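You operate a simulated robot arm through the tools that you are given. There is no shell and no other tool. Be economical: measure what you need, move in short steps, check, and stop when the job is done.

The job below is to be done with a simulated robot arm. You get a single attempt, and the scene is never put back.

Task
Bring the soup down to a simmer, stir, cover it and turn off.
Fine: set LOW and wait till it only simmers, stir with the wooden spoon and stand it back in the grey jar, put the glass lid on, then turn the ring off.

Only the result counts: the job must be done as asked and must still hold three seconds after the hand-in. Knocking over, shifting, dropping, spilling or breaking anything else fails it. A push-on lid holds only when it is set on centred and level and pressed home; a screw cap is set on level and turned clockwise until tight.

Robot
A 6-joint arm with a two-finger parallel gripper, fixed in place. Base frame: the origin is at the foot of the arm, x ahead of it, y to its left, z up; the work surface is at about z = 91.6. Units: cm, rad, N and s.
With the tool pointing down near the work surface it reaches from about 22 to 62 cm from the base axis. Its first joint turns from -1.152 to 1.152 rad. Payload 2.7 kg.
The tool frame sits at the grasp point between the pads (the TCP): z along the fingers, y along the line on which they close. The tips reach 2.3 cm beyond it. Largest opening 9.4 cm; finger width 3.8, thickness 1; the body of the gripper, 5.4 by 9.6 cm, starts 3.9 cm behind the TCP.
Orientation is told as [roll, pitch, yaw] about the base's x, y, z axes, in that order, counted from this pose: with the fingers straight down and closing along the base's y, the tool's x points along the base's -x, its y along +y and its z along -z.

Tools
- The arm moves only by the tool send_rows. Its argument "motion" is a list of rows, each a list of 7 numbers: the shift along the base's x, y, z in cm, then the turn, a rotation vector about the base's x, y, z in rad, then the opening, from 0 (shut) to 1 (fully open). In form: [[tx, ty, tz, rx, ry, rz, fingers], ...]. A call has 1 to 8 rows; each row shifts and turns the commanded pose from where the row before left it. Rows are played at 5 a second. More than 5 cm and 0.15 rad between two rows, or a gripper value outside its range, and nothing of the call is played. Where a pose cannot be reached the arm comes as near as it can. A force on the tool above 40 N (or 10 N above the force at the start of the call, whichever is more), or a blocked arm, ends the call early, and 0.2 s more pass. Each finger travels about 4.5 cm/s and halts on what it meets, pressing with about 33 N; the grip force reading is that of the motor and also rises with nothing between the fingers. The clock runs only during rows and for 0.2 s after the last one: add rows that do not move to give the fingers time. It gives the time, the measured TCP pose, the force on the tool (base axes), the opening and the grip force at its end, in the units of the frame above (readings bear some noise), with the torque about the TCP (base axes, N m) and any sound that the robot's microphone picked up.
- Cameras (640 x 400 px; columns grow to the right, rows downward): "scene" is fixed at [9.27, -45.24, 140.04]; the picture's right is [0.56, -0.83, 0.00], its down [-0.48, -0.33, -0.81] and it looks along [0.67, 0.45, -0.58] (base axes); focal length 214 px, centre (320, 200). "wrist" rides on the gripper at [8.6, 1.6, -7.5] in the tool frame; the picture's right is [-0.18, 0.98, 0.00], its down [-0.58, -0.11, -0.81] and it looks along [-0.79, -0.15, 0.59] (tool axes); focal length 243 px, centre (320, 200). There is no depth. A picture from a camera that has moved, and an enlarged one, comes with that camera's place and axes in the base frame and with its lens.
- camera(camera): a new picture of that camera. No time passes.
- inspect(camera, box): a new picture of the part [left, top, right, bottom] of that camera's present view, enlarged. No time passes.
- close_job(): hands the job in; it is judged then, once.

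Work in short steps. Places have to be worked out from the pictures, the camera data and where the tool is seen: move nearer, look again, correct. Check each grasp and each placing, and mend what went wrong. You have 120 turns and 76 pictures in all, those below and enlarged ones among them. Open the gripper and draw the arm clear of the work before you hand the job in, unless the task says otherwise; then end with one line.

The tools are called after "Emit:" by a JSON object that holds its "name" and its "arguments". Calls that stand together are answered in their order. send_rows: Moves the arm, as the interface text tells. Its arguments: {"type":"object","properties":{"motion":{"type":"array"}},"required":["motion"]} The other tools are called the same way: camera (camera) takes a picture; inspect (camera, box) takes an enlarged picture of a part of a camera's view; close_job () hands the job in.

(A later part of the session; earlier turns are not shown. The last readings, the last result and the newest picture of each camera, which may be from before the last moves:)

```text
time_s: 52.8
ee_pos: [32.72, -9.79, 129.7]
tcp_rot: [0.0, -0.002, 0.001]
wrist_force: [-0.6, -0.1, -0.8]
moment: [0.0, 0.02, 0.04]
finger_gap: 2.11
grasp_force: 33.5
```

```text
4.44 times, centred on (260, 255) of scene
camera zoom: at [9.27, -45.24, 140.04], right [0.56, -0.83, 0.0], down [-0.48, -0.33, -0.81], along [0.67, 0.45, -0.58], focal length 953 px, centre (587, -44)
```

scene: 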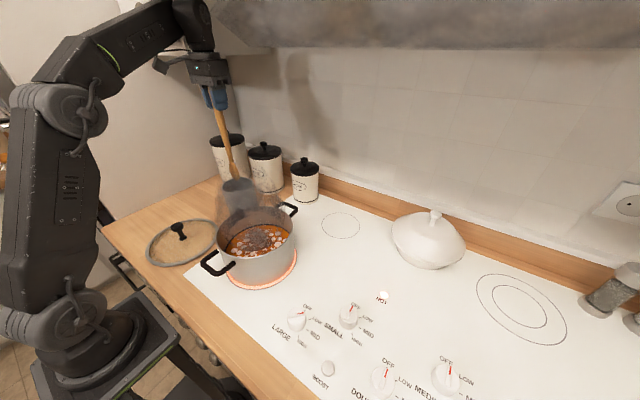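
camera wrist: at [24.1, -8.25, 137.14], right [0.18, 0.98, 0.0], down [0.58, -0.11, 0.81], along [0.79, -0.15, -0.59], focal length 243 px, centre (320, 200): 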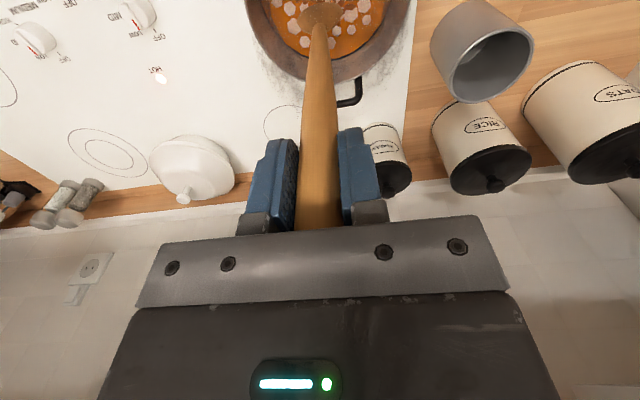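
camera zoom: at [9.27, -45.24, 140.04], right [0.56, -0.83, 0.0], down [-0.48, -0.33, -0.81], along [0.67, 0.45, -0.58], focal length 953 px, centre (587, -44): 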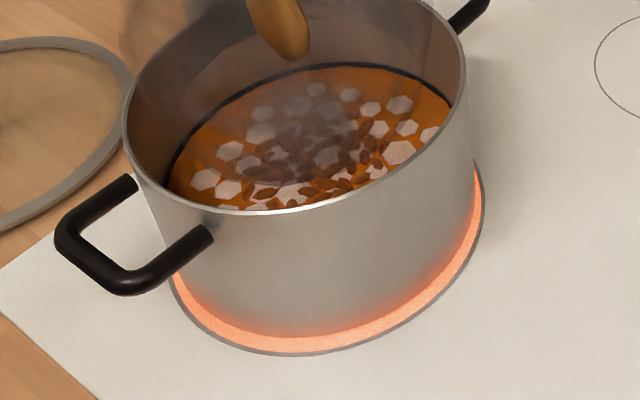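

The knob is at LOW; the ring is slowly reddening. I wait further.

Emit:
{"name": "send_rows", "arguments": {"motion": [[0, 0, 0, 0, 0, 0, 0], [0, 0, 0, 0, 0, 0, 0], [0, 0, 0, 0, 0, 0, 0], [0, 0, 0, 0, 0, 0, 0], [0, 0, 0, 0, 0, 0, 0], [0, 0, 0, 0, 0, 0, 0], [0, 0, 0, 0, 0, 0, 0], [0, 0, 0, 0, 0, 0, 0]]}}

Emit:
{"name": "send_rows", "arguments": {"motion": [[0, 0, 0, 0, 0, 0, 0], [0, 0, 0, 0, 0, 0, 0], [0, 0, 0, 0, 0, 0, 0], [0, 0, 0, 0, 0, 0, 0], [0, 0, 0, 0, 0, 0, 0], [0, 0, 0, 0, 0, 0, 0], [0, 0, 0, 0, 0, 0, 0], [0, 0, 0, 0, 0, 0, 0]]}}

Emit:
{"name": "send_rows", "arguments": {"motion": [[0, 0, 0, 0, 0, 0, 0], [0, 0, 0, 0, 0, 0, 0], [0, 0, 0, 0, 0, 0, 0], [0, 0, 0, 0, 0, 0, 0], [0, 0, 0, 0, 0, 0, 0], [0, 0, 0, 0, 0, 0, 0], [0, 0, 0, 0, 0, 0, 0], [0, 0, 0, 0, 0, 0, 0]]}}

Emit:
{"name": "send_rows", "arguments": {"motion": [[0, 0, 0, 0, 0, 0, 0], [0, 0, 0, 0, 0, 0, 0], [0, 0, 0, 0, 0, 0, 0], [0, 0, 0, 0, 0, 0, 0], [0, 0, 0, 0, 0, 0, 0], [0, 0, 0, 0, 0, 0, 0], [0, 0, 0, 0, 0, 0, 0], [0, 0, 0, 0, 0, 0, 0]]}}

Emit:
{"name": "send_rows", "arguments": {"motion": [[0, 0, 0, 0, 0, 0, 0], [0, 0, 0, 0, 0, 0, 0], [0, 0, 0, 0, 0, 0, 0], [0, 0, 0, 0, 0, 0, 0], [0, 0, 0, 0, 0, 0, 0], [0, 0, 0, 0, 0, 0, 0], [0, 0, 0, 0, 0, 0, 0], [0, 0, 0, 0, 0, 0, 0]]}}

Emit:
{"name": "send_rows", "arguments": {"motion": [[0, 0, 0, 0, 0, 0, 0], [0, 0, 0, 0, 0, 0, 0], [0, 0, 0, 0, 0, 0, 0], [0, 0, 0, 0, 0, 0, 0], [0, 0, 0, 0, 0, 0, 0], [0, 0, 0, 0, 0, 0, 0], [0, 0, 0, 0, 0, 0, 0], [0, 0, 0, 0, 0, 0, 0]]}}

Emit:
{"name": "inspect", "arguments": {"camera": "scene", "box": [220, 210, 300, 300]}}

```text
time_s: 54.6
ee_pos: [32.68, -9.92, 129.82]
tcp_rot: [0.001, -0.001, 0.001]
wrist_force: [0.2, 0.2, 0.5]
moment: [-0.03, 0.03, 0.04]
finger_gap: 2.1
grasp_force: 33.2
```

```text
time_s: 56.4
ee_pos: [32.71, -9.88, 129.72]
tcp_rot: [-0.001, -0.002, -0.002]
wrist_force: [0.7, 0.2, -0.7]
moment: [-0.08, 0.01, 0.0]
finger_gap: 2.1
grasp_force: 32.8
```

```text
time_s: 58.2
ee_pos: [32.56, -9.88, 129.76]
tcp_rot: [0.001, -0.001, -0.002]
wrist_force: [-0.1, 0.1, -1.0]
moment: [0.01, -0.02, -0.02]
finger_gap: 2.1
grasp_force: 33.1
```

```text
time_s: 60.0
ee_pos: [32.67, -9.77, 129.74]
tcp_rot: [0.0, -0.001, 0.0]
wrist_force: [0.1, 0.3, 0.5]
moment: [0.0, 0.0, 0.0]
finger_gap: 2.09
grasp_force: 32.9
```

```text
time_s: 61.8
ee_pos: [32.77, -9.86, 129.7]
tcp_rot: [0.002, -0.003, 0.0]
wrist_force: [0.3, 0.2, -0.9]
moment: [-0.01, 0.01, 0.06]
finger_gap: 2.12
grasp_force: 32.9
```

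```text
time_s: 63.6
ee_pos: [32.56, -9.85, 129.78]
tcp_rot: [0.001, -0.001, -0.001]
wrist_force: [-0.5, -0.3, -0.5]
moment: [0.03, 0.01, -0.01]
finger_gap: 2.1
grasp_force: 32.7
```

```text
4.44 times, centred on (260, 255) of scene
camera zoom: at [9.27, -45.24, 140.04], right [0.56, -0.83, 0.0], down [-0.48, -0.33, -0.81], along [0.67, 0.45, -0.58], focal length 953 px, centre (587, -44)
```

zoom: 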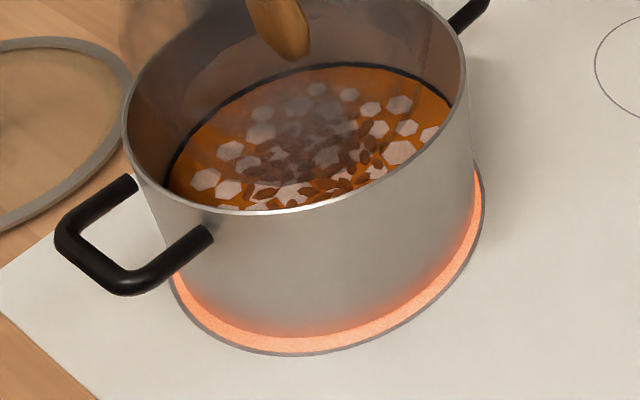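

The soup picture has been constant since ~t=28, so it may have settled already. I compare from the wrist view.

Emit:
{"name": "inspect", "arguments": {"camera": "wrist", "box": [240, 0, 420, 100]}}

```text
3.56 times, centred on (330, 50) of wrist
camera zoom: at [24.1, -8.25, 137.14], right [0.18, 0.98, 0.0], down [0.58, -0.11, 0.81], along [0.79, -0.15, -0.59], focal length 863 px, centre (284, 733)
```

zoom: 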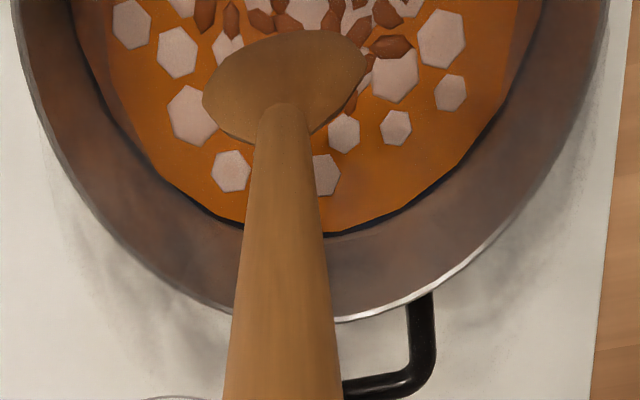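

I move the spoon aside (well above the rim) to get an unobstructed view of the soup.

Emit:
{"name": "send_rows", "arguments": {"motion": [[-1, 1.5, 0, 0, 0, 0, 0], [-1.5, 3, 0, 0, 0, 0, 0], [-1.5, 3, 0, 0, 0, 0, 0], [-1.5, 3, 0, 0, 0, 0, 0], [-1.5, 3, 0, 0, 0, 0, 0], [-0.6, 2, 0, 0, 0, 0, 0], [0, 0, 0, 0, 0, 0, 0]]}}

Emit:
{"name": "inspect", "arguments": {"camera": "wrist", "box": [100, 0, 340, 150]}}

```text
time_s: 65.2
ee_pos: [24.83, 5.56, 129.64]
tcp_rot: [-0.001, -0.001, -0.001]
wrist_force: [-0.4, -0.4, -0.2]
moment: [0.03, 0.0, -0.01]
finger_gap: 2.1
grasp_force: 33.1
```

```text
2.67 times, centred on (220, 75) of wrist
camera zoom: at [16.34, 7.2, 137.11], right [0.18, 0.98, 0.0], down [0.58, -0.11, 0.81], along [0.79, -0.15, -0.59], focal length 647 px, centre (587, 533)
```

zoom: 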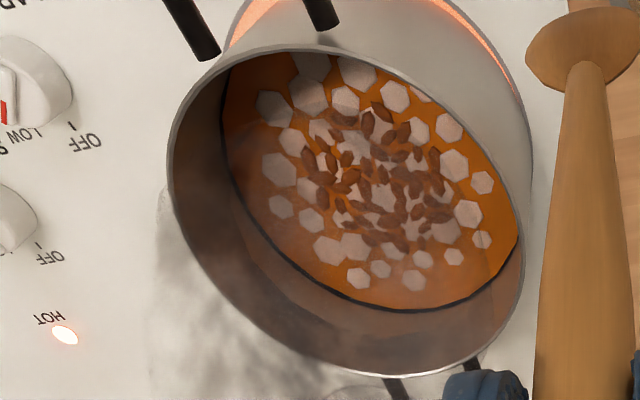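

Emit:
{"name": "inspect", "arguments": {"camera": "scene", "box": [170, 130, 350, 300]}}

```text
2.35 times, centred on (260, 215) of scene
camera zoom: at [9.27, -45.24, 140.04], right [0.56, -0.83, 0.0], down [-0.48, -0.33, -0.81], along [0.67, 0.45, -0.58], focal length 505 px, centre (461, 165)
```

zoom: 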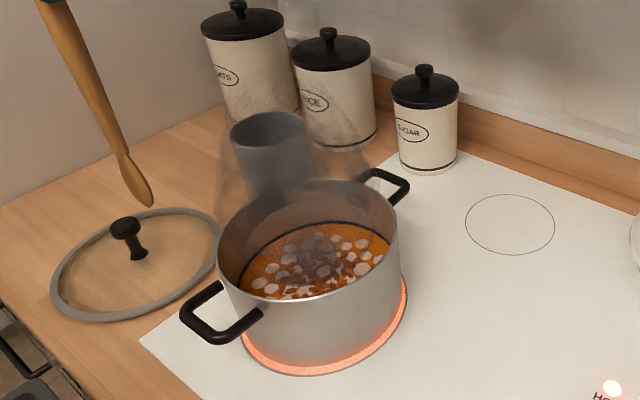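

The hexagonal bubbles have sunk below the soup pieces and have been steady for 36 s, compared with standing proud at t=16–20, so I judge it to be simmering. I return over the pot centre and lower the spoon into the soup.

Emit:
{"name": "send_rows", "arguments": {"motion": [[1, -1.5, 0, 0, 0, 0, 0], [1.5, -3, 0, 0, 0, 0, 0], [1.5, -3, 0, 0, 0, 0, 0], [1.5, -3, 0, 0, 0, 0, 0], [1.5, -3, 0, 0, 0, 0, 0], [0.6, -2, 0, 0, 0, 0, 0], [0, 0, -2, 0, 0, 0, 0], [0, 0, -2, 0, 0, 0, 0]]}}

Emit:
{"name": "send_rows", "arguments": {"motion": [[0, 0, -1.5, 0, 0, 0, 0], [0, 0, -1.5, 0, 0, 0, 0], [0, 0, -1.5, 0, 0, 0, 0], [0, 0, -1, 0, 0, 0, 0], [0, 0, 0, 0, 0, 0, 0]]}}

Emit:
{"name": "inspect", "arguments": {"camera": "scene", "box": [180, 160, 340, 300]}}

```text
time_s: 67.0
ee_pos: [32.33, -10.24, 125.87]
tcp_rot: [-0.001, -0.001, 0.0]
wrist_force: [-0.2, 0.3, -0.5]
moment: [0.03, -0.01, 0.04]
finger_gap: 2.1
grasp_force: 33.0
```

```text
time_s: 68.2
ee_pos: [32.27, -10.1, 120.45]
tcp_rot: [0.0, -0.001, 0.0]
wrist_force: [0.3, 1.4, -0.1]
moment: [0.0, 0.02, -0.03]
finger_gap: 2.11
grasp_force: 33.4
```

```text
2.86 times, centred on (260, 230) of scene
camera zoom: at [9.27, -45.24, 140.04], right [0.56, -0.83, 0.0], down [-0.48, -0.33, -0.81], along [0.67, 0.45, -0.58], focal length 613 px, centre (491, 114)
```

zoom: 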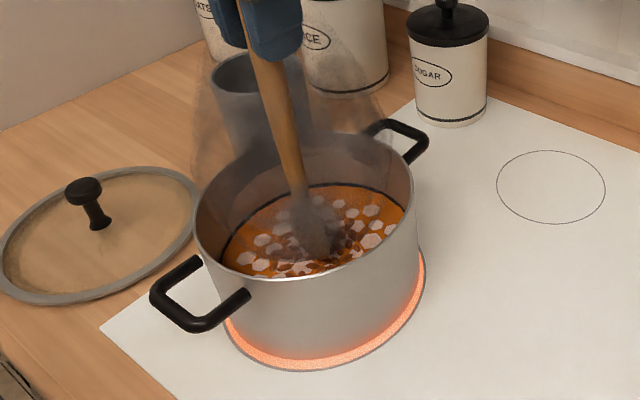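

The spoon is entering the soup; I lower another 1.3 cm and stir in a circle of ~4 cm radius.

Emit:
{"name": "send_rows", "arguments": {"motion": [[0, 0, -0.7, 0, 0, 0, 0], [0, 0, -0.6, 0, 0, 0, 0], [1.5, 0, 0, 0, 0, 0, 0], [1.5, 0, 0, 0, 0, 0, 0], [0.8, 0, 0, 0, 0, 0, 0], [-0.3, 1.45, 0, 0, 0, 0, 0], [-0.81, 1.24, 0, 0, 0, 0, 0], [-1.24, 0.81, 0, 0, 0, 0, 0]]}}

Emit:
{"name": "send_rows", "arguments": {"motion": [[-1.45, 0.3, 0, 0, 0, 0, 0], [-1.45, -0.3, 0, 0, 0, 0, 0], [-1.24, -0.81, 0, 0, 0, 0, 0], [-0.81, -1.24, 0, 0, 0, 0, 0], [-0.3, -1.45, 0, 0, 0, 0, 0], [0.3, -1.45, 0, 0, 0, 0, 0], [0.81, -1.24, 0, 0, 0, 0, 0], [1.24, -0.81, 0, 0, 0, 0, 0]]}}

Emit:
{"name": "send_rows", "arguments": {"motion": [[1.45, -0.3, 0, 0, 0, 0, 0], [1.45, 0.3, 0, 0, 0, 0, 0], [1.24, 0.81, 0, 0, 0, 0, 0], [0.81, 1.24, 0, 0, 0, 0, 0], [0.3, 1.45, 0, 0, 0, 0, 0], [-0.3, 1.45, 0, 0, 0, 0, 0], [-0.81, 1.24, 0, 0, 0, 0, 0], [-1.24, 0.81, 0, 0, 0, 0, 0]]}}

Emit:
{"name": "inspect", "arguments": {"camera": "scene", "box": [180, 160, 340, 300]}}

```text
time_s: 70.0
ee_pos: [33.9, -6.56, 118.91]
tcp_rot: [0.001, 0.0, 0.002]
wrist_force: [0.7, 0.1, -0.6]
moment: [-0.03, 0.01, 0.0]
finger_gap: 2.08
grasp_force: 33.1
```

```text
time_s: 71.8
ee_pos: [30.99, -13.52, 119.19]
tcp_rot: [0.0, -0.003, 0.002]
wrist_force: [0.5, 1.4, 0.2]
moment: [0.01, 0.01, -0.03]
finger_gap: 2.1
grasp_force: 32.9
```

```text
time_s: 73.6
ee_pos: [33.83, -6.65, 118.98]
tcp_rot: [0.001, -0.001, 0.0]
wrist_force: [-0.8, -0.3, -0.7]
moment: [-0.01, 0.02, 0.03]
finger_gap: 2.09
grasp_force: 33.3
```

```text
2.86 times, centred on (260, 230) of scene
camera zoom: at [9.27, -45.24, 140.04], right [0.56, -0.83, 0.0], down [-0.48, -0.33, -0.81], along [0.67, 0.45, -0.58], focal length 613 px, centre (491, 114)
```

zoom: 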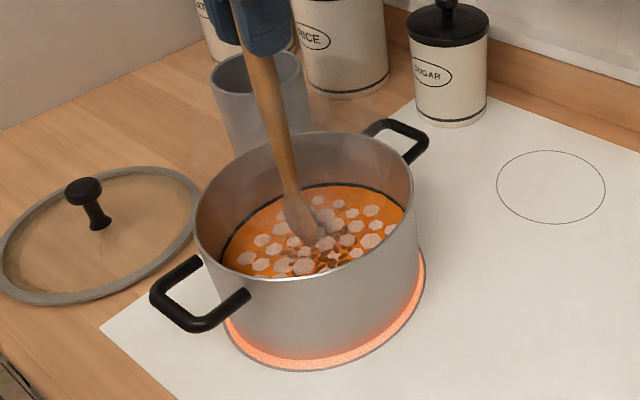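

Stirring visibly mixed the soup (bright again, pieces under). I look closer at the bubbling.

Emit:
{"name": "inspect", "arguments": {"camera": "scene", "box": [180, 190, 340, 300]}}

Emit:
{"name": "send_rows", "arguments": {"motion": [[-1.45, 0.3, 0, 0, 0, 0, 0], [-1.45, -0.3, 0, 0, 0, 0, 0], [-1.24, -0.81, 0, 0, 0, 0, 0], [-0.81, -1.24, 0, 0, 0, 0, 0], [-0.3, -1.45, 0, 0, 0, 0, 0], [0.3, -1.45, 0, 0, 0, 0, 0], [0.81, -1.24, 0, 0, 0, 0, 0], [1.24, -0.81, 0, 0, 0, 0, 0]]}}

Emit:
{"name": "send_rows", "arguments": {"motion": [[1.45, -0.3, 0, 0, 0, 0, 0], [1.45, 0.3, 0, 0, 0, 0, 0], [1.24, 0.81, 0, 0, 0, 0, 0], [0.81, 1.24, 0, 0, 0, 0, 0], [0.3, 1.45, 0, 0, 0, 0, 0], [-0.3, 1.45, 0, 0, 0, 0, 0], [-0.81, 1.24, 0, 0, 0, 0, 0], [-1.24, 0.81, 0, 0, 0, 0, 0]]}}

Emit:
{"name": "inspect", "arguments": {"camera": "scene", "box": [180, 190, 340, 300]}}

```text
3.64 times, centred on (260, 245) of scene
camera zoom: at [9.27, -45.24, 140.04], right [0.56, -0.83, 0.0], down [-0.48, -0.33, -0.81], along [0.67, 0.45, -0.58], focal length 780 px, centre (538, 36)
```

zoom: 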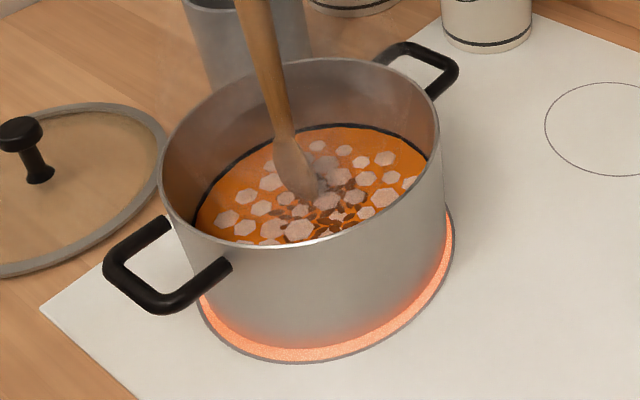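

```text
time_s: 75.4
ee_pos: [30.97, -13.51, 119.01]
tcp_rot: [-0.001, -0.002, 0.001]
wrist_force: [1.1, 0.5, -1.1]
moment: [0.01, -0.01, 0.01]
finger_gap: 2.09
grasp_force: 33.0
```

```text
time_s: 77.2
ee_pos: [33.92, -6.56, 119.22]
tcp_rot: [0.0, -0.002, 0.0]
wrist_force: [-0.3, 0.4, -1.1]
moment: [0.01, 0.0, 0.0]
finger_gap: 2.11
grasp_force: 32.7
```

```text
3.64 times, centred on (260, 245) of scene
camera zoom: at [9.27, -45.24, 140.04], right [0.56, -0.83, 0.0], down [-0.48, -0.33, -0.81], along [0.67, 0.45, -0.58], focal length 780 px, centre (538, 36)
```

zoom: 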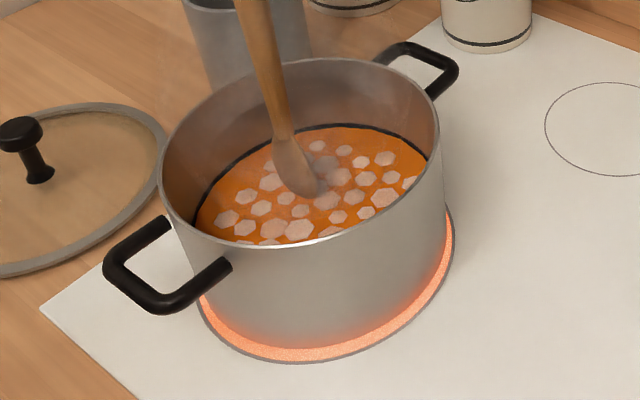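

The pieces are fully stirred in. I compare bubble size at the same zoom as at t=53.

Emit:
{"name": "inspect", "arguments": {"camera": "scene", "box": [220, 210, 300, 300]}}

```text
4.44 times, centred on (260, 255) of scene
camera zoom: at [9.27, -45.24, 140.04], right [0.56, -0.83, 0.0], down [-0.48, -0.33, -0.81], along [0.67, 0.45, -0.58], focal length 953 px, centre (587, -44)
```

zoom: 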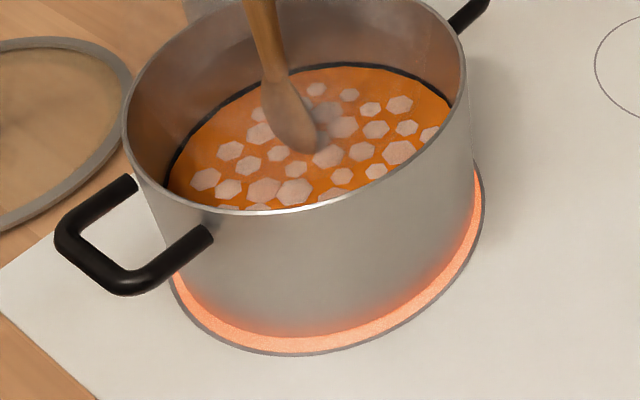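

Bubbling is not clearly lower than at the start, so I keep waiting while stirring gently so that nothing catches.

Emit:
{"name": "send_rows", "arguments": {"motion": [[-1.45, 0.3, 0, 0, 0, 0, 0], [-1.45, -0.3, 0, 0, 0, 0, 0], [-1.24, -0.81, 0, 0, 0, 0, 0], [-0.81, -1.24, 0, 0, 0, 0, 0], [-0.3, -1.45, 0, 0, 0, 0, 0], [0.3, -1.45, 0, 0, 0, 0, 0], [0.81, -1.24, 0, 0, 0, 0, 0], [1.24, -0.81, 0, 0, 0, 0, 0]]}}

Emit:
{"name": "send_rows", "arguments": {"motion": [[0, 0, 0, 0, 0, 0, 0], [0, 0, 0, 0, 0, 0, 0], [0, 0, 0, 0, 0, 0, 0], [0, 0, 0, 0, 0, 0, 0], [0, 0, 0, 0, 0, 0, 0], [0, 0, 0, 0, 0, 0, 0], [0, 0, 0, 0, 0, 0, 0], [0, 0, 0, 0, 0, 0, 0]]}}

Emit:
{"name": "send_rows", "arguments": {"motion": [[0, 0, 0, 0, 0, 0, 0], [0, 0, 0, 0, 0, 0, 0], [0, 0, 0, 0, 0, 0, 0], [0, 0, 0, 0, 0, 0, 0], [0, 0, 0, 0, 0, 0, 0], [0, 0, 0, 0, 0, 0, 0], [0, 0, 0, 0, 0, 0, 0], [0, 0, 0, 0, 0, 0, 0]]}}

Emit:
{"name": "send_rows", "arguments": {"motion": [[0, 0, 0, 0, 0, 0, 0], [0, 0, 0, 0, 0, 0, 0], [0, 0, 0, 0, 0, 0, 0], [0, 0, 0, 0, 0, 0, 0], [0, 0, 0, 0, 0, 0, 0], [0, 0, 0, 0, 0, 0, 0], [0, 0, 0, 0, 0, 0, 0], [0, 0, 0, 0, 0, 0, 0]]}}

Emit:
{"name": "send_rows", "arguments": {"motion": [[0, 0, 0, 0, 0, 0, 0], [0, 0, 0, 0, 0, 0, 0], [0, 0, 0, 0, 0, 0, 0], [0, 0, 0, 0, 0, 0, 0], [0, 0, 0, 0, 0, 0, 0], [0, 0, 0, 0, 0, 0, 0], [0, 0, 0, 0, 0, 0, 0], [0, 0, 0, 0, 0, 0, 0]]}}

Emit:
{"name": "inspect", "arguments": {"camera": "scene", "box": [220, 210, 300, 300]}}

```text
time_s: 79.0
ee_pos: [30.99, -13.38, 118.79]
tcp_rot: [0.0, -0.003, -0.001]
wrist_force: [0.0, -0.6, -0.4]
moment: [-0.02, -0.03, 0.01]
finger_gap: 2.09
grasp_force: 33.1
```

```text
time_s: 80.8
ee_pos: [30.95, -13.42, 118.77]
tcp_rot: [-0.002, 0.0, -0.001]
wrist_force: [0.3, 0.0, -0.1]
moment: [-0.01, 0.01, -0.03]
finger_gap: 2.1
grasp_force: 33.3
```

```text
time_s: 82.6
ee_pos: [31.08, -13.42, 118.84]
tcp_rot: [0.0, -0.003, -0.001]
wrist_force: [-0.4, 0.1, 0.3]
moment: [0.02, -0.03, -0.02]
finger_gap: 2.12
grasp_force: 33.3
```

```text
time_s: 84.4
ee_pos: [30.92, -13.46, 118.89]
tcp_rot: [0.001, -0.002, -0.001]
wrist_force: [-0.3, 0.9, -0.1]
moment: [0.01, -0.01, 0.03]
finger_gap: 2.11
grasp_force: 32.9
```

```text
time_s: 86.2
ee_pos: [30.88, -13.34, 118.7]
tcp_rot: [0.0, -0.002, 0.001]
wrist_force: [0.9, 0.3, -0.5]
moment: [0.01, -0.03, 0.01]
finger_gap: 2.12
grasp_force: 33.0
```

```text
4.44 times, centred on (260, 255) of scene
camera zoom: at [9.27, -45.24, 140.04], right [0.56, -0.83, 0.0], down [-0.48, -0.33, -0.81], along [0.67, 0.45, -0.58], focal length 953 px, centre (587, -44)
```

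zoom: 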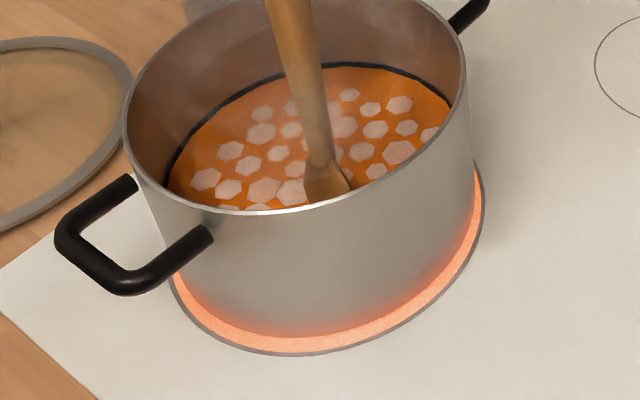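

No change for 30 s and nothing is catching any more. I compare the steam against the very first view with the same crop.

Emit:
{"name": "inspect", "arguments": {"camera": "scene", "box": [130, 120, 330, 295]}}

```text
2.29 times, centred on (230, 208) of scene
camera zoom: at [9.27, -45.24, 140.04], right [0.56, -0.83, 0.0], down [-0.48, -0.33, -0.81], along [0.67, 0.45, -0.58], focal length 490 px, centre (526, 183)
```

zoom: 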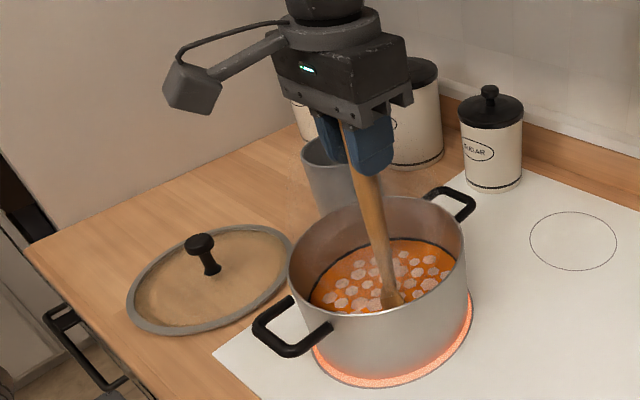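

Steam is clearly far less than at the start and the ring is dimmer: it only simmers. I do one more stir round, then raise the spoon from the pot.

Emit:
{"name": "send_rows", "arguments": {"motion": [[1.45, -0.3, 0, 0, 0, 0, 0], [1.45, 0.3, 0, 0, 0, 0, 0], [1.24, 0.81, 0, 0, 0, 0, 0], [0.81, 1.24, 0, 0, 0, 0, 0], [0.3, 1.45, 0, 0, 0, 0, 0], [-0.3, 1.45, 0, 0, 0, 0, 0], [-0.81, 1.24, 0, 0, 0, 0, 0], [-1.24, 0.81, 0, 0, 0, 0, 0]]}}

Emit:
{"name": "send_rows", "arguments": {"motion": [[-1.45, 0.3, 0, 0, 0, 0, 0], [-1.45, -0.3, 0, 0, 0, 0, 0], [-1.24, -0.81, 0, 0, 0, 0, 0], [-0.81, -1.24, 0, 0, 0, 0, 0], [-0.3, -1.45, 0, 0, 0, 0, 0], [0.3, -1.45, 0, 0, 0, 0, 0], [0.81, -1.24, 0, 0, 0, 0, 0], [1.24, -0.81, 0, 0, 0, 0, 0]]}}

Emit:
{"name": "send_rows", "arguments": {"motion": [[0.7, 1.8, 0, 0, 0, 0, 0], [0.7, 1.8, 0, 0, 0, 0, 0], [0, 0, 2, 0, 0, 0, 0], [0, 0, 2.3, 0, 0, 0, 0], [0, 0, 2.3, 0, 0, 0, 0], [0, 0, 2.3, 0, 0, 0, 0], [0, 0, 2.2, 0, 0, 0, 0], [0, 0, 0, 0, 0, 0, 0]]}}

Emit:
{"name": "inspect", "arguments": {"camera": "scene", "box": [170, 130, 350, 300]}}

```text
time_s: 88.0
ee_pos: [33.9, -6.56, 119.03]
tcp_rot: [0.0, -0.003, -0.001]
wrist_force: [-0.3, -0.4, 0.6]
moment: [0.02, 0.01, -0.04]
finger_gap: 2.1
grasp_force: 33.3
```

```text
time_s: 89.8
ee_pos: [30.89, -13.51, 119.2]
tcp_rot: [0.001, -0.002, 0.001]
wrist_force: [0.3, -0.1, -0.7]
moment: [0.0, 0.0, -0.01]
finger_gap: 2.11
grasp_force: 33.5
```

```text
time_s: 91.6
ee_pos: [32.35, -9.78, 130.31]
tcp_rot: [0.002, -0.003, 0.0]
wrist_force: [-0.3, 0.6, -0.2]
moment: [0.03, 0.01, -0.01]
finger_gap: 2.08
grasp_force: 32.9
```

```text
2.35 times, centred on (260, 215) of scene
camera zoom: at [9.27, -45.24, 140.04], right [0.56, -0.83, 0.0], down [-0.48, -0.33, -0.81], along [0.67, 0.45, -0.58], focal length 505 px, centre (461, 165)
```

zoom: 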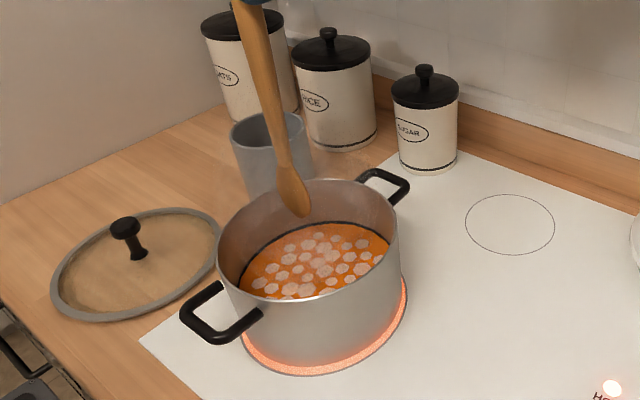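

The soup is smooth with little steam. Now I carry the spoon back over the jar at (44.9, 12.0).

Emit:
{"name": "send_rows", "arguments": {"motion": [[1, 1.5, 0, 0, 0, 0, 0], [1.8, 3.1, 0, 0, 0, 0, 0], [1.8, 3.1, 0, 0, 0, 0, 0], [1.8, 3.1, 0, 0, 0, 0, 0], [1.8, 3.1, 0, 0, 0, 0, 0], [1.8, 3.1, 0, 0, 0, 0, 0], [1.5, 3, 0, 0, 0, 0, 0], [1.05, 1.75, 0, 0, 0, 0, 0]]}}

Emit:
{"name": "send_rows", "arguments": {"motion": [[0, 0, 0, 0, 0, 0, 0], [0, 0, -1.5, 0, 0, 0, 0], [0, 0, -1.5, 0, 0, 0, 0], [0, 0, 0, 0, 0, 0, 0]]}}

Emit:
{"name": "camera", "arguments": {"camera": "wrist"}}

Emit:
{"name": "inspect", "arguments": {"camera": "scene", "box": [170, 60, 330, 220]}}

```text
time_s: 93.4
ee_pos: [44.87, 11.84, 130.09]
tcp_rot: [0.0, -0.002, 0.0]
wrist_force: [0.1, 1.1, -1.2]
moment: [-0.01, -0.04, 0.01]
finger_gap: 2.11
grasp_force: 33.1
```

```text
time_s: 94.4
ee_pos: [45.0, 11.73, 126.86]
tcp_rot: [-0.001, -0.001, -0.001]
wrist_force: [0.2, -0.7, -0.1]
moment: [0.03, -0.01, 0.0]
finger_gap: 2.08
grasp_force: 33.3
```

```text
28 pictures are left
camera wrist: at [36.41, 13.46, 134.34], right [0.18, 0.98, 0.0], down [0.58, -0.11, 0.81], along [0.79, -0.15, -0.59], focal length 243 px, centre (320, 200)
```

wrist: 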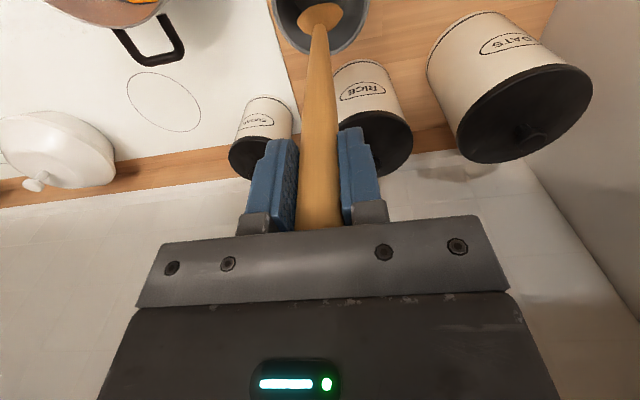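

```text
2.50 times, centred on (250, 140) of scene
camera zoom: at [9.27, -45.24, 140.04], right [0.56, -0.83, 0.0], down [-0.48, -0.33, -0.81], along [0.67, 0.45, -0.58], focal length 536 px, centre (495, 350)
```

zoom: 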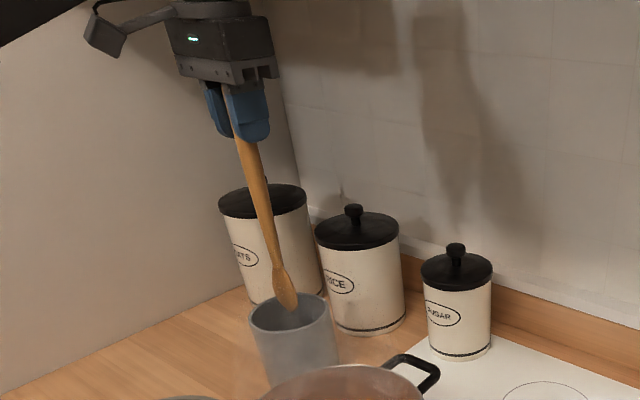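

The spoon tip is over the jar opening; I lower it to the original height.

Emit:
{"name": "send_rows", "arguments": {"motion": [[0, 0.15, -2, 0, 0, 0, 0], [0, 0, -2, 0, 0, 0, 0], [0, 0, -2, 0, 0, 0, 0], [0, 0, -2, 0, 0, 0, 0], [0, 0, -1.5, 0, 0, 0, 0], [0, 0, -0.7, 0, 0, 0, 0], [0, 0, -0.5, 0, 0, 0, 0], [0, 0, 0, 0, 0, 0, 0]]}}

```text
time_s: 96.2
ee_pos: [44.71, 11.86, 116.24]
tcp_rot: [-0.001, -0.003, 0.001]
wrist_force: [-0.3, 0.3, -0.8]
moment: [0.01, 0.01, -0.05]
finger_gap: 2.11
grasp_force: 32.4
```

Almost at the original height (115.9); I ease down to contact and open slowly.

Emit:
{"name": "send_rows", "arguments": {"motion": [[0, 0, -0.15, 0, 0, 0, 0], [0, 0, -0.15, 0, 0, 0, 0], [0, 0, 0, 0, 0, 0, 0.25], [0, 0, 0, 0, 0, 0, 0.3], [0, 0, 0, 0, 0, 0, 0.4], [0, 0, 0, 0, 0, 0, 0.6], [0, 0, 0, 0, 0, 0, 0.75], [0, 0, 0, 0, 0, 0, 0.75]]}}

Emit:
{"name": "inspect", "arguments": {"camera": "scene", "box": [170, 70, 330, 220]}}

```text
time_s: 98.0
ee_pos: [44.86, 11.87, 116.04]
tcp_rot: [0.001, -0.002, 0.0]
wrist_force: [-0.6, 1.2, -0.2]
moment: [-0.03, 0.02, 0.0]
finger_gap: 7.07
grasp_force: 0.1
```

```text
2.67 times, centred on (250, 145) of scene
camera zoom: at [9.27, -45.24, 140.04], right [0.56, -0.83, 0.0], down [-0.48, -0.33, -0.81], along [0.67, 0.45, -0.58], focal length 572 px, centre (507, 347)
```

zoom: 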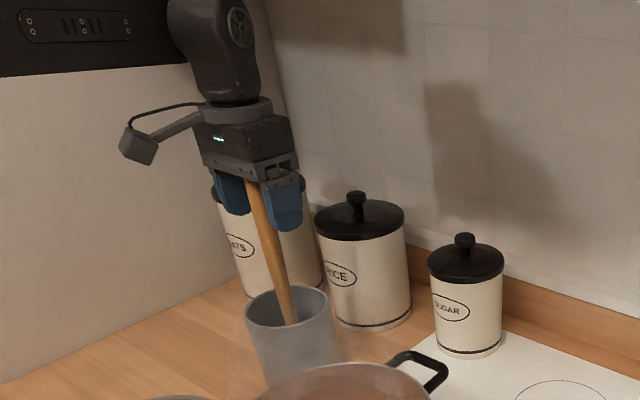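

The spoon stands in the jar. I rise clear, then move toward the lid, turning yaw to +90° so the wrist camera looks over it.

Emit:
{"name": "send_rows", "arguments": {"motion": [[0, 0, 2, 0, 0, 0, 0.75], [0, 0, 4, 0, 0, 0, 0.75], [0, 0, 4, 0, 0, 0, 0.75], [0, 0, 4, 0, 0, 0, 0.75], [-2, 0, 0, 0, 0, 0.14, 0.75], [-3, 0, 0, 0, 0, 0.14, 0.75], [-3, 0, 0, 0, 0, 0.14, 0.75], [-3, 0, 0, 0, 0, 0.14, 0.75]]}}

Emit:
{"name": "send_rows", "arguments": {"motion": [[-3, -1, 0, 0, 0, 0.145, 0.75], [-3, -1, 0, 0, 0, 0.145, 0.75], [-2, -1, 0, 0, 0, 0.145, 0.75], [0, -1, 0, 0, 0, 0.145, 0.75], [0, -1, -2, 0, 0, 0.145, 0.75], [0, -1, -2, 0, 0, 0.145, 0.75], [0, -1, -2, 0, 0, 0.145, 0.75], [0, 0, 0, 0, 0, 0, 0.75]]}}

Emit:
{"name": "camera", "arguments": {"camera": "wrist"}}

Emit:
{"name": "inspect", "arguments": {"camera": "scene", "box": [120, 120, 340, 290]}}

```text
time_s: 99.8
ee_pos: [34.17, 12.04, 130.19]
tcp_rot: [0.0, -0.002, 0.563]
wrist_force: [-0.4, 0.0, -0.6]
moment: [0.0, 0.03, -0.03]
finger_gap: 7.02
grasp_force: 0.0
```

```text
time_s: 101.6
ee_pos: [25.8, 4.91, 124.06]
tcp_rot: [-0.001, -0.002, 1.576]
wrist_force: [0.3, 0.3, 0.4]
moment: [-0.02, 0.0, -0.03]
finger_gap: 7.04
grasp_force: 0.0
```

```text
25 pictures are left
camera wrist: at [24.42, -3.69, 131.43], right [-0.98, 0.18, 0.0], down [0.11, 0.58, 0.81], along [0.14, 0.79, -0.59], focal length 243 px, centre (320, 200)
```

wrist: 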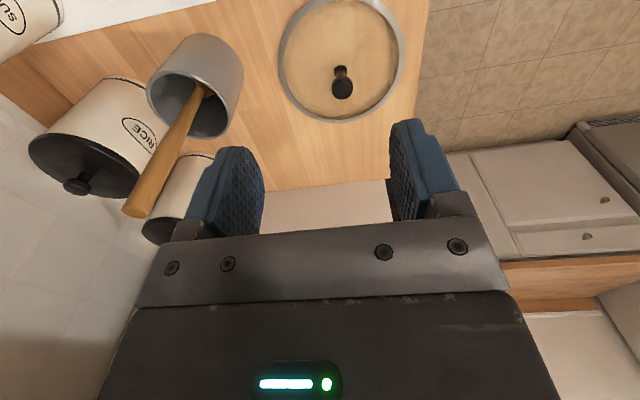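

```text
2.35 times, centred on (230, 205) of scene
camera zoom: at [9.27, -45.24, 140.04], right [0.56, -0.83, 0.0], down [-0.48, -0.33, -0.81], along [0.67, 0.45, -0.58], focal length 505 px, centre (532, 188)
```

zoom: 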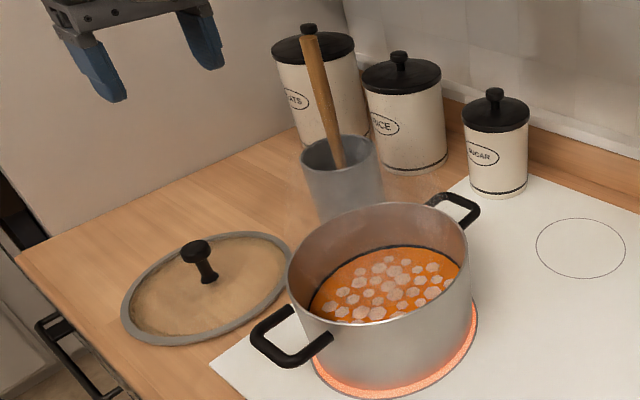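

Lid knob triangulates to about (24.4, 15.2), cap z≈97. I move over it and descend to z≈104.

Emit:
{"name": "send_rows", "arguments": {"motion": [[-0.3, 2, -2, 0, 0, 0, 0.75], [-0.3, 2, -2.5, 0, 0, 0, 0.75], [-0.3, 2, -2.5, 0, 0, 0, 0.75], [-0.3, 2, -2.5, 0, 0, 0, 0.75], [-0.2, 2, -3, 0, 0, 0, 0.75], [0, 0.2, -3, 0, 0, 0, 0.75], [0, 0, -4, 0, 0, 0, 0.75], [0, 0, 0, 0, 0, 0, 0.75]]}}

Emit:
{"name": "camera", "arguments": {"camera": "wrist"}}

Emit:
{"name": "inspect", "arguments": {"camera": "scene", "box": [100, 150, 300, 290]}}

```text
time_s: 103.4
ee_pos: [24.42, 15.36, 104.65]
tcp_rot: [-0.002, -0.003, 1.574]
wrist_force: [-0.5, -0.4, -0.4]
moment: [0.02, 0.01, 0.0]
finger_gap: 7.08
grasp_force: 0.0
```

```text
23 pictures are left
camera wrist: at [22.94, 6.6, 112.1], right [-0.98, 0.18, 0.0], down [0.11, 0.58, 0.81], along [0.15, 0.79, -0.59], focal length 243 px, centre (320, 200)
```

wrist: 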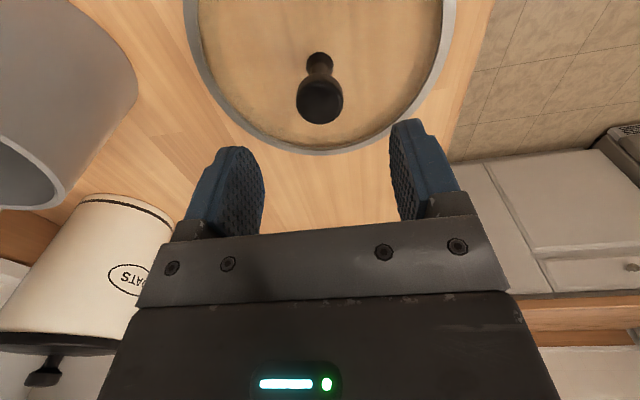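

```text
2.86 times, centred on (200, 220) of scene
camera zoom: at [9.27, -45.24, 140.04], right [0.56, -0.83, 0.0], down [-0.48, -0.33, -0.81], along [0.67, 0.45, -0.58], focal length 613 px, centre (663, 143)
```

zoom: 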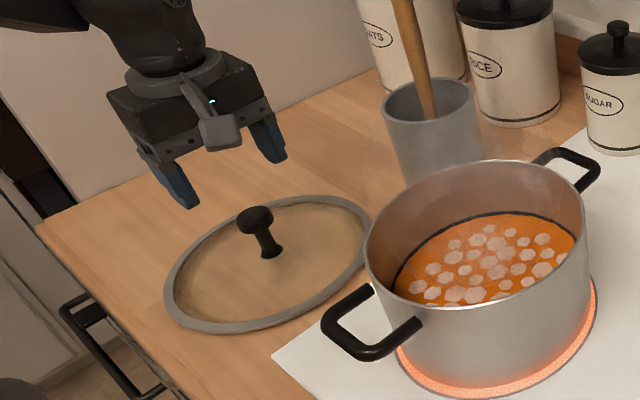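

Knob about (24.5, 15.1). I descend to TCP z≈96.6 straddling it.

Emit:
{"name": "send_rows", "arguments": {"motion": [[0.1, -0.2, -2, 0, 0, 0, 0.75], [0, 0, -2, 0, 0, 0, 0.75], [0, 0, -1.5, 0, 0, 0, 0.75], [0, 0, -1.5, 0, 0, 0, 0.75], [0, 0, -1, 0, 0, 0, 0.75], [0, 0, 0, 0, 0, 0, 0.75]]}}

Emit:
{"name": "camera", "arguments": {"camera": "wrist"}}

Emit:
{"name": "inspect", "arguments": {"camera": "scene", "box": [120, 190, 240, 280]}}

```text
time_s: 104.8
ee_pos: [24.57, 15.15, 96.74]
tcp_rot: [0.0, -0.001, 1.574]
wrist_force: [0.3, 0.1, -0.2]
moment: [-0.01, 0.01, 0.0]
finger_gap: 7.04
grasp_force: 0.0
```

```text
21 pictures are left
camera wrist: at [23.1, 6.56, 104.12], right [-0.98, 0.18, 0.0], down [0.11, 0.58, 0.81], along [0.14, 0.79, -0.59], focal length 243 px, centre (320, 200)
```

wrist: 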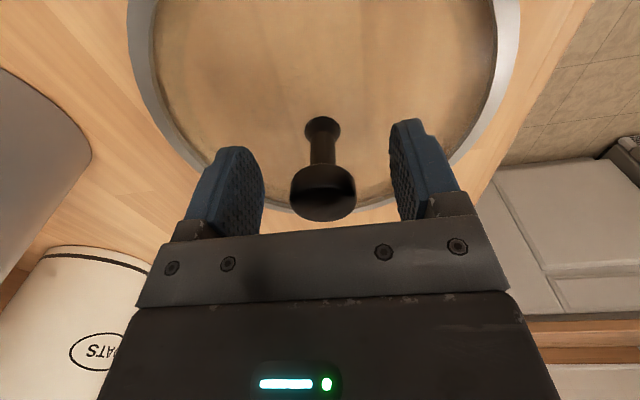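

```text
4.44 times, centred on (180, 235) of scene
camera zoom: at [9.27, -45.24, 140.04], right [0.56, -0.83, 0.0], down [-0.48, -0.33, -0.81], along [0.67, 0.45, -0.58], focal length 953 px, centre (942, 44)
```

zoom: 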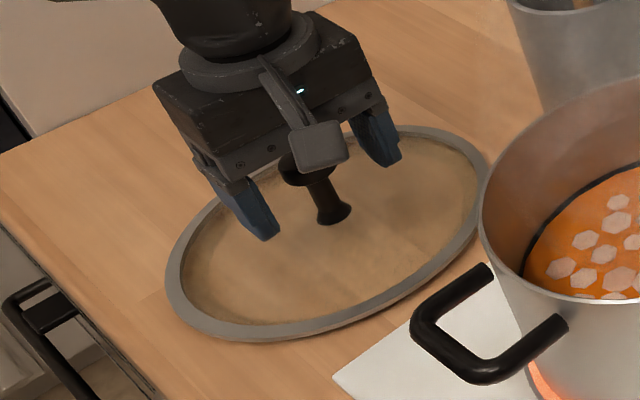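

The cap is between the pads at the right height; I close on it.

Emit:
{"name": "send_rows", "arguments": {"motion": [[0, 0, 0, 0, 0, 0, 0.5], [0, 0, 0, 0, 0, 0, 0.3], [0, 0, 0, 0, 0, 0, 0.1], [0, 0, 0, 0, 0, 0, 0.0], [0, 0, 0, 0, 0, 0, 0.0]]}}

Emit:
{"name": "send_rows", "arguments": {"motion": [[0, 0, 0.5, 0, 0, 0, 0], [0, 0, 1, 0, 0, 0, 0], [0, 0, 1.5, 0, 0, 0, 0], [0, 0, 2, 0, 0, 0, 0], [0, 0, 2, 0, 0, 0, 0], [0, 0, 2, 0, 0, 0, 0], [0, 0, 2, 0, 0, 0, 0], [0, 0, 0, 0, 0, 0, 0]]}}

Emit:
{"name": "camera", "arguments": {"camera": "scene"}}

Emit:
{"name": "camera", "arguments": {"camera": "wrist"}}

```text
time_s: 106.0
ee_pos: [24.47, 15.14, 96.74]
tcp_rot: [-0.001, -0.002, 1.575]
wrist_force: [-1.0, 0.0, 0.2]
moment: [-0.06, -0.15, -0.02]
finger_gap: 3.11
grasp_force: 33.1
```

```text
time_s: 107.8
ee_pos: [24.5, 15.05, 107.64]
tcp_rot: [0.0, -0.002, 1.575]
wrist_force: [0.4, -0.4, -2.4]
moment: [-0.02, -0.01, 0.01]
finger_gap: 3.12
grasp_force: 33.5
```

```text
19 pictures are left
```

scene: 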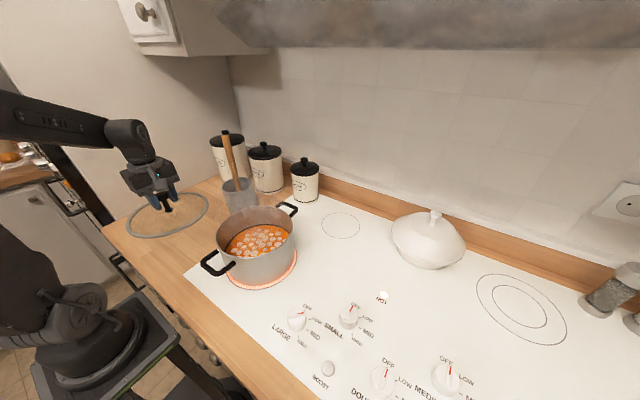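

```text
18 pictures are left
camera wrist: at [23.09, 6.37, 115.06], right [-0.98, 0.18, 0.0], down [0.11, 0.58, 0.81], along [0.14, 0.79, -0.59], focal length 243 px, centre (320, 200)
```

wrist: 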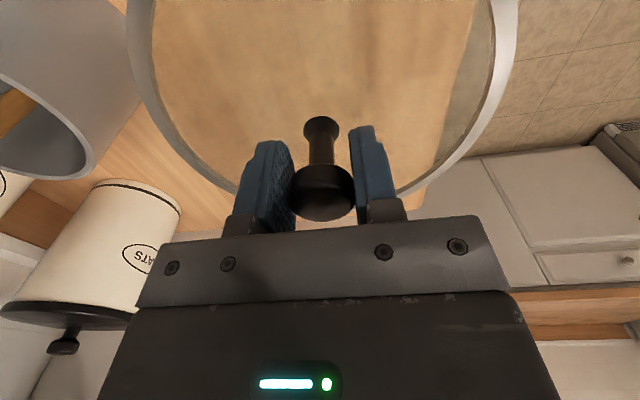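

The lid is held level. I measure the pot rim precisely before placing.

Emit:
{"name": "inspect", "arguments": {"camera": "scene", "box": [200, 195, 310, 295]}}

```text
4.00 times, centred on (255, 245) of scene
camera zoom: at [9.27, -45.24, 140.04], right [0.56, -0.83, 0.0], down [-0.48, -0.33, -0.81], along [0.67, 0.45, -0.58], focal length 858 px, centre (580, 20)
```

zoom: 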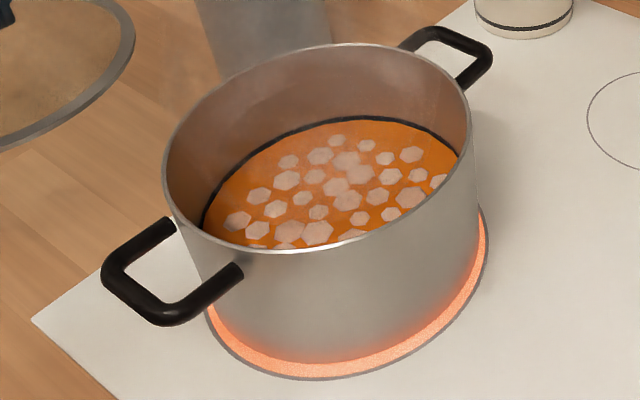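

Rim centre estimate: (32.6, -9.65), z≈102.7. I raise the lid and carry it over the pot.

Emit:
{"name": "send_rows", "arguments": {"motion": [[0, 0, 2.5, 0, 0, 0, 0], [0, 0, 2.5, 0, 0, 0, 0], [0.6, -2, 1, 0, 0, 0, 0], [1.5, -4.5, 0, 0, 0, 0, 0], [1.5, -4.6, 0, 0, 0, 0, 0], [1.5, -4.6, 0, 0, 0, 0, 0], [1.5, -4.6, 0, 0, 0, 0, 0], [1.5, -4.4, 0, 0, 0, 0, 0]]}}

Emit:
{"name": "send_rows", "arguments": {"motion": [[0, 0, -1, 0, 0, 0, 0], [0, 0, -1.5, 0, 0, 0, 0], [0, 0, -1, 0, 0, 0, 0], [0, 0, 0, 0, 0, 0, 0]]}}

Emit:
{"name": "inspect", "arguments": {"camera": "scene", "box": [190, 170, 330, 295]}}

Emit:
{"name": "camera", "arguments": {"camera": "wrist"}}

```text
time_s: 109.6
ee_pos: [32.74, -9.51, 113.47]
tcp_rot: [0.0, -0.002, 1.575]
wrist_force: [-0.2, 0.2, -2.2]
moment: [-0.01, 0.05, 0.0]
finger_gap: 3.13
grasp_force: 32.8
```

```text
time_s: 110.6
ee_pos: [32.68, -9.79, 109.97]
tcp_rot: [0.0, -0.001, 1.576]
wrist_force: [-0.5, 0.7, -1.7]
moment: [-0.04, -0.01, 0.0]
finger_gap: 3.11
grasp_force: 32.8
```

```text
3.20 times, centred on (260, 232) of scene
camera zoom: at [9.28, -45.24, 140.04], right [0.56, -0.83, 0.0], down [-0.48, -0.33, -0.81], along [0.67, 0.45, -0.58], focal length 686 px, centre (512, 96)
```

zoom: 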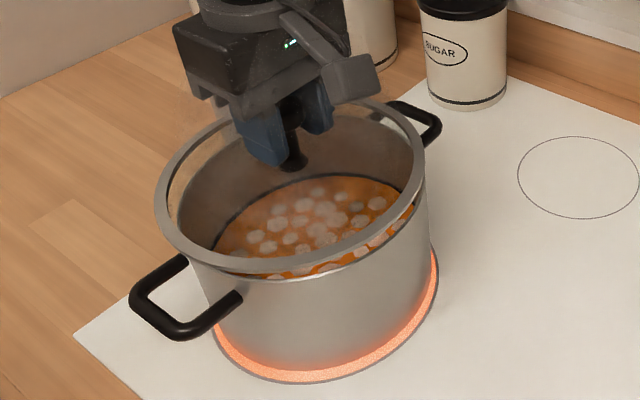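

```text
15 pictures are left
camera wrist: at [31.28, -18.4, 117.35], right [-0.98, 0.18, 0.0], down [0.11, 0.58, 0.81], along [0.14, 0.79, -0.59], focal length 243 px, centre (320, 200)
```

wrist: 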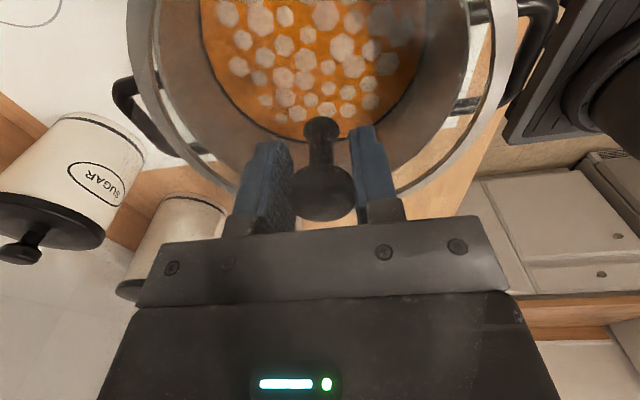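

The lid hovers ~2 cm above the rim. I enlarge both views to measure the centring error.

Emit:
{"name": "inspect", "arguments": {"camera": "wrist", "box": [110, 0, 550, 220]}}

Emit:
{"name": "inspect", "arguments": {"camera": "scene", "box": [215, 195, 295, 265]}}

```text
1.45 times, centred on (330, 110) of wrist
camera zoom: at [31.28, -18.4, 117.35], right [-0.98, 0.18, 0.0], down [0.11, 0.58, 0.81], along [0.14, 0.79, -0.59], focal length 353 px, centre (306, 331)
```

zoom: 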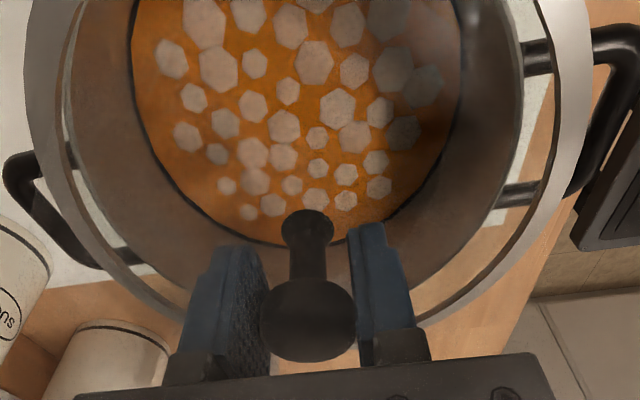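

```text
5.71 times, centred on (255, 230) of scene
camera zoom: at [9.28, -45.24, 140.04], right [0.56, -0.83, 0.0], down [-0.48, -0.33, -0.81], along [0.67, 0.45, -0.58], focal length 1226 px, centre (691, 29)
```

zoom: 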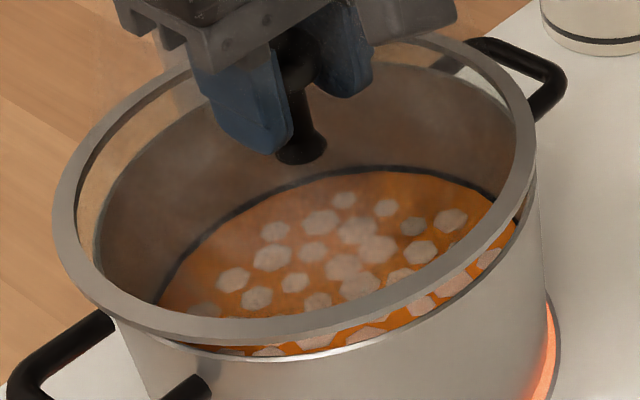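

Both views say the lid should move about (+0.43, -0.28). I apply that and lower by 1.2 cm, then check again.

Emit:
{"name": "send_rows", "arguments": {"motion": [[0.2, -0.14, 0, 0, 0, 0, 0], [0.23, -0.14, 0, 0, 0, 0, 0], [0, 0, -0.6, 0, 0, 0, 0], [0, 0, -0.6, 0, 0, 0, 0], [0, 0, 0, 0, 0, 0, 0]]}}

Emit:
{"name": "inspect", "arguments": {"camera": "wrist", "box": [110, 0, 550, 220]}}

Emit:
{"name": "inspect", "arguments": {"camera": "scene", "box": [215, 195, 295, 265]}}

```text
time_s: 111.8
ee_pos: [33.24, -10.04, 108.91]
tcp_rot: [0.0, -0.002, 1.575]
wrist_force: [-0.6, -0.3, -2.1]
moment: [-0.02, -0.02, 0.0]
finger_gap: 3.11
grasp_force: 33.0
```

```text
1.45 times, centred on (330, 110) of wrist
camera zoom: at [31.82, -18.73, 116.29], right [-0.98, 0.18, 0.0], down [0.11, 0.58, 0.81], along [0.14, 0.79, -0.59], focal length 353 px, centre (306, 331)
```

zoom: 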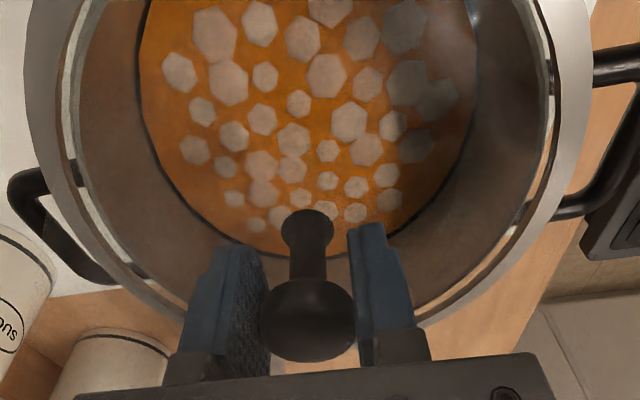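

```text
5.71 times, centred on (255, 230) of scene
camera zoom: at [9.28, -45.24, 140.04], right [0.56, -0.83, 0.0], down [-0.48, -0.33, -0.81], along [0.67, 0.45, -0.58], focal length 1226 px, centre (691, 29)
```

zoom: 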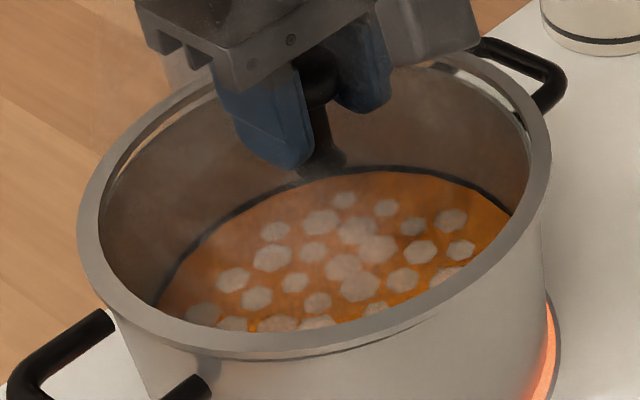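

Now centred within a millimetre or two in both views. I lower slowly to contact.

Emit:
{"name": "send_rows", "arguments": {"motion": [[0, 0, -0.3, 0, 0, 0, 0], [0, 0, -0.3, 0, 0, 0, 0], [0, 0, -0.2, 0, 0, 0, 0], [0, 0, -0.2, 0, 0, 0, 0], [0, 0, 0, 0, 0, 0, 0]]}}

```text
time_s: 113.0
ee_pos: [33.22, -9.93, 108.01]
tcp_rot: [0.0, -0.001, 1.576]
wrist_force: [-1.7, 3.8, 4.1]
moment: [-0.25, -0.08, -0.03]
finger_gap: 3.11
grasp_force: 33.7
```

First contact, on the -y side with a +y push: the lid lip touches there. I shift +0.2 in y and lower a little more.

Emit:
{"name": "send_rows", "arguments": {"motion": [[0, 0, 0.2, 0, 0, 0, 0], [-0.05, 0.2, 0, 0, 0, 0, 0], [0, 0, -0.2, 0, 0, 0, 0], [0, 0, -0.15, 0, 0, 0, 0], [0, 0, 0, 0, 0, 0, 0]]}}

```text
time_s: 114.2
ee_pos: [33.21, -9.85, 107.76]
tcp_rot: [-0.003, -0.001, 1.576]
wrist_force: [0.7, 5.2, 11.6]
moment: [-0.21, 0.24, 0.07]
finger_gap: 3.1
grasp_force: 33.6
```

Contact is more even but still pushed +y; I shift a little more in y, holding height.

Emit:
{"name": "send_rows", "arguments": {"motion": [[0, 0, 0.15, 0, 0, 0, 0], [0, 0.15, 0, 0, 0, 0, 0], [0, 0, -0.1, 0, 0, 0, 0], [0, 0, 0, 0, 0, 0, 0]]}}

Emit:
{"name": "inspect", "arguments": {"camera": "scene", "box": [200, 185, 310, 285]}}

```text
time_s: 115.2
ee_pos: [33.11, -9.63, 107.84]
tcp_rot: [-0.001, -0.001, 1.574]
wrist_force: [-0.4, -1.5, 6.7]
moment: [0.26, 0.29, 0.08]
finger_gap: 3.14
grasp_force: 32.8
```

```text
4.00 times, centred on (255, 235) of scene
camera zoom: at [9.27, -45.24, 140.04], right [0.56, -0.83, 0.0], down [-0.48, -0.33, -0.81], along [0.67, 0.45, -0.58], focal length 858 px, centre (580, 60)
```

zoom: 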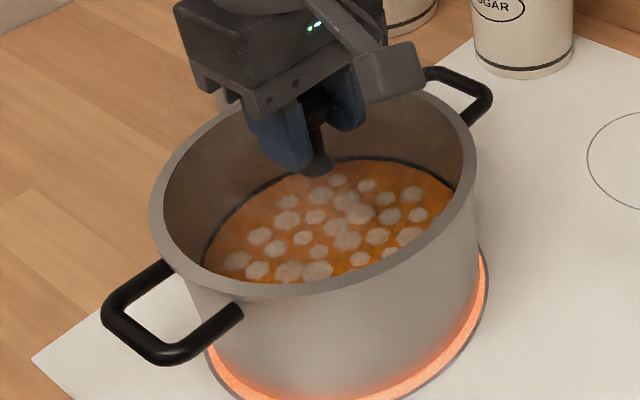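

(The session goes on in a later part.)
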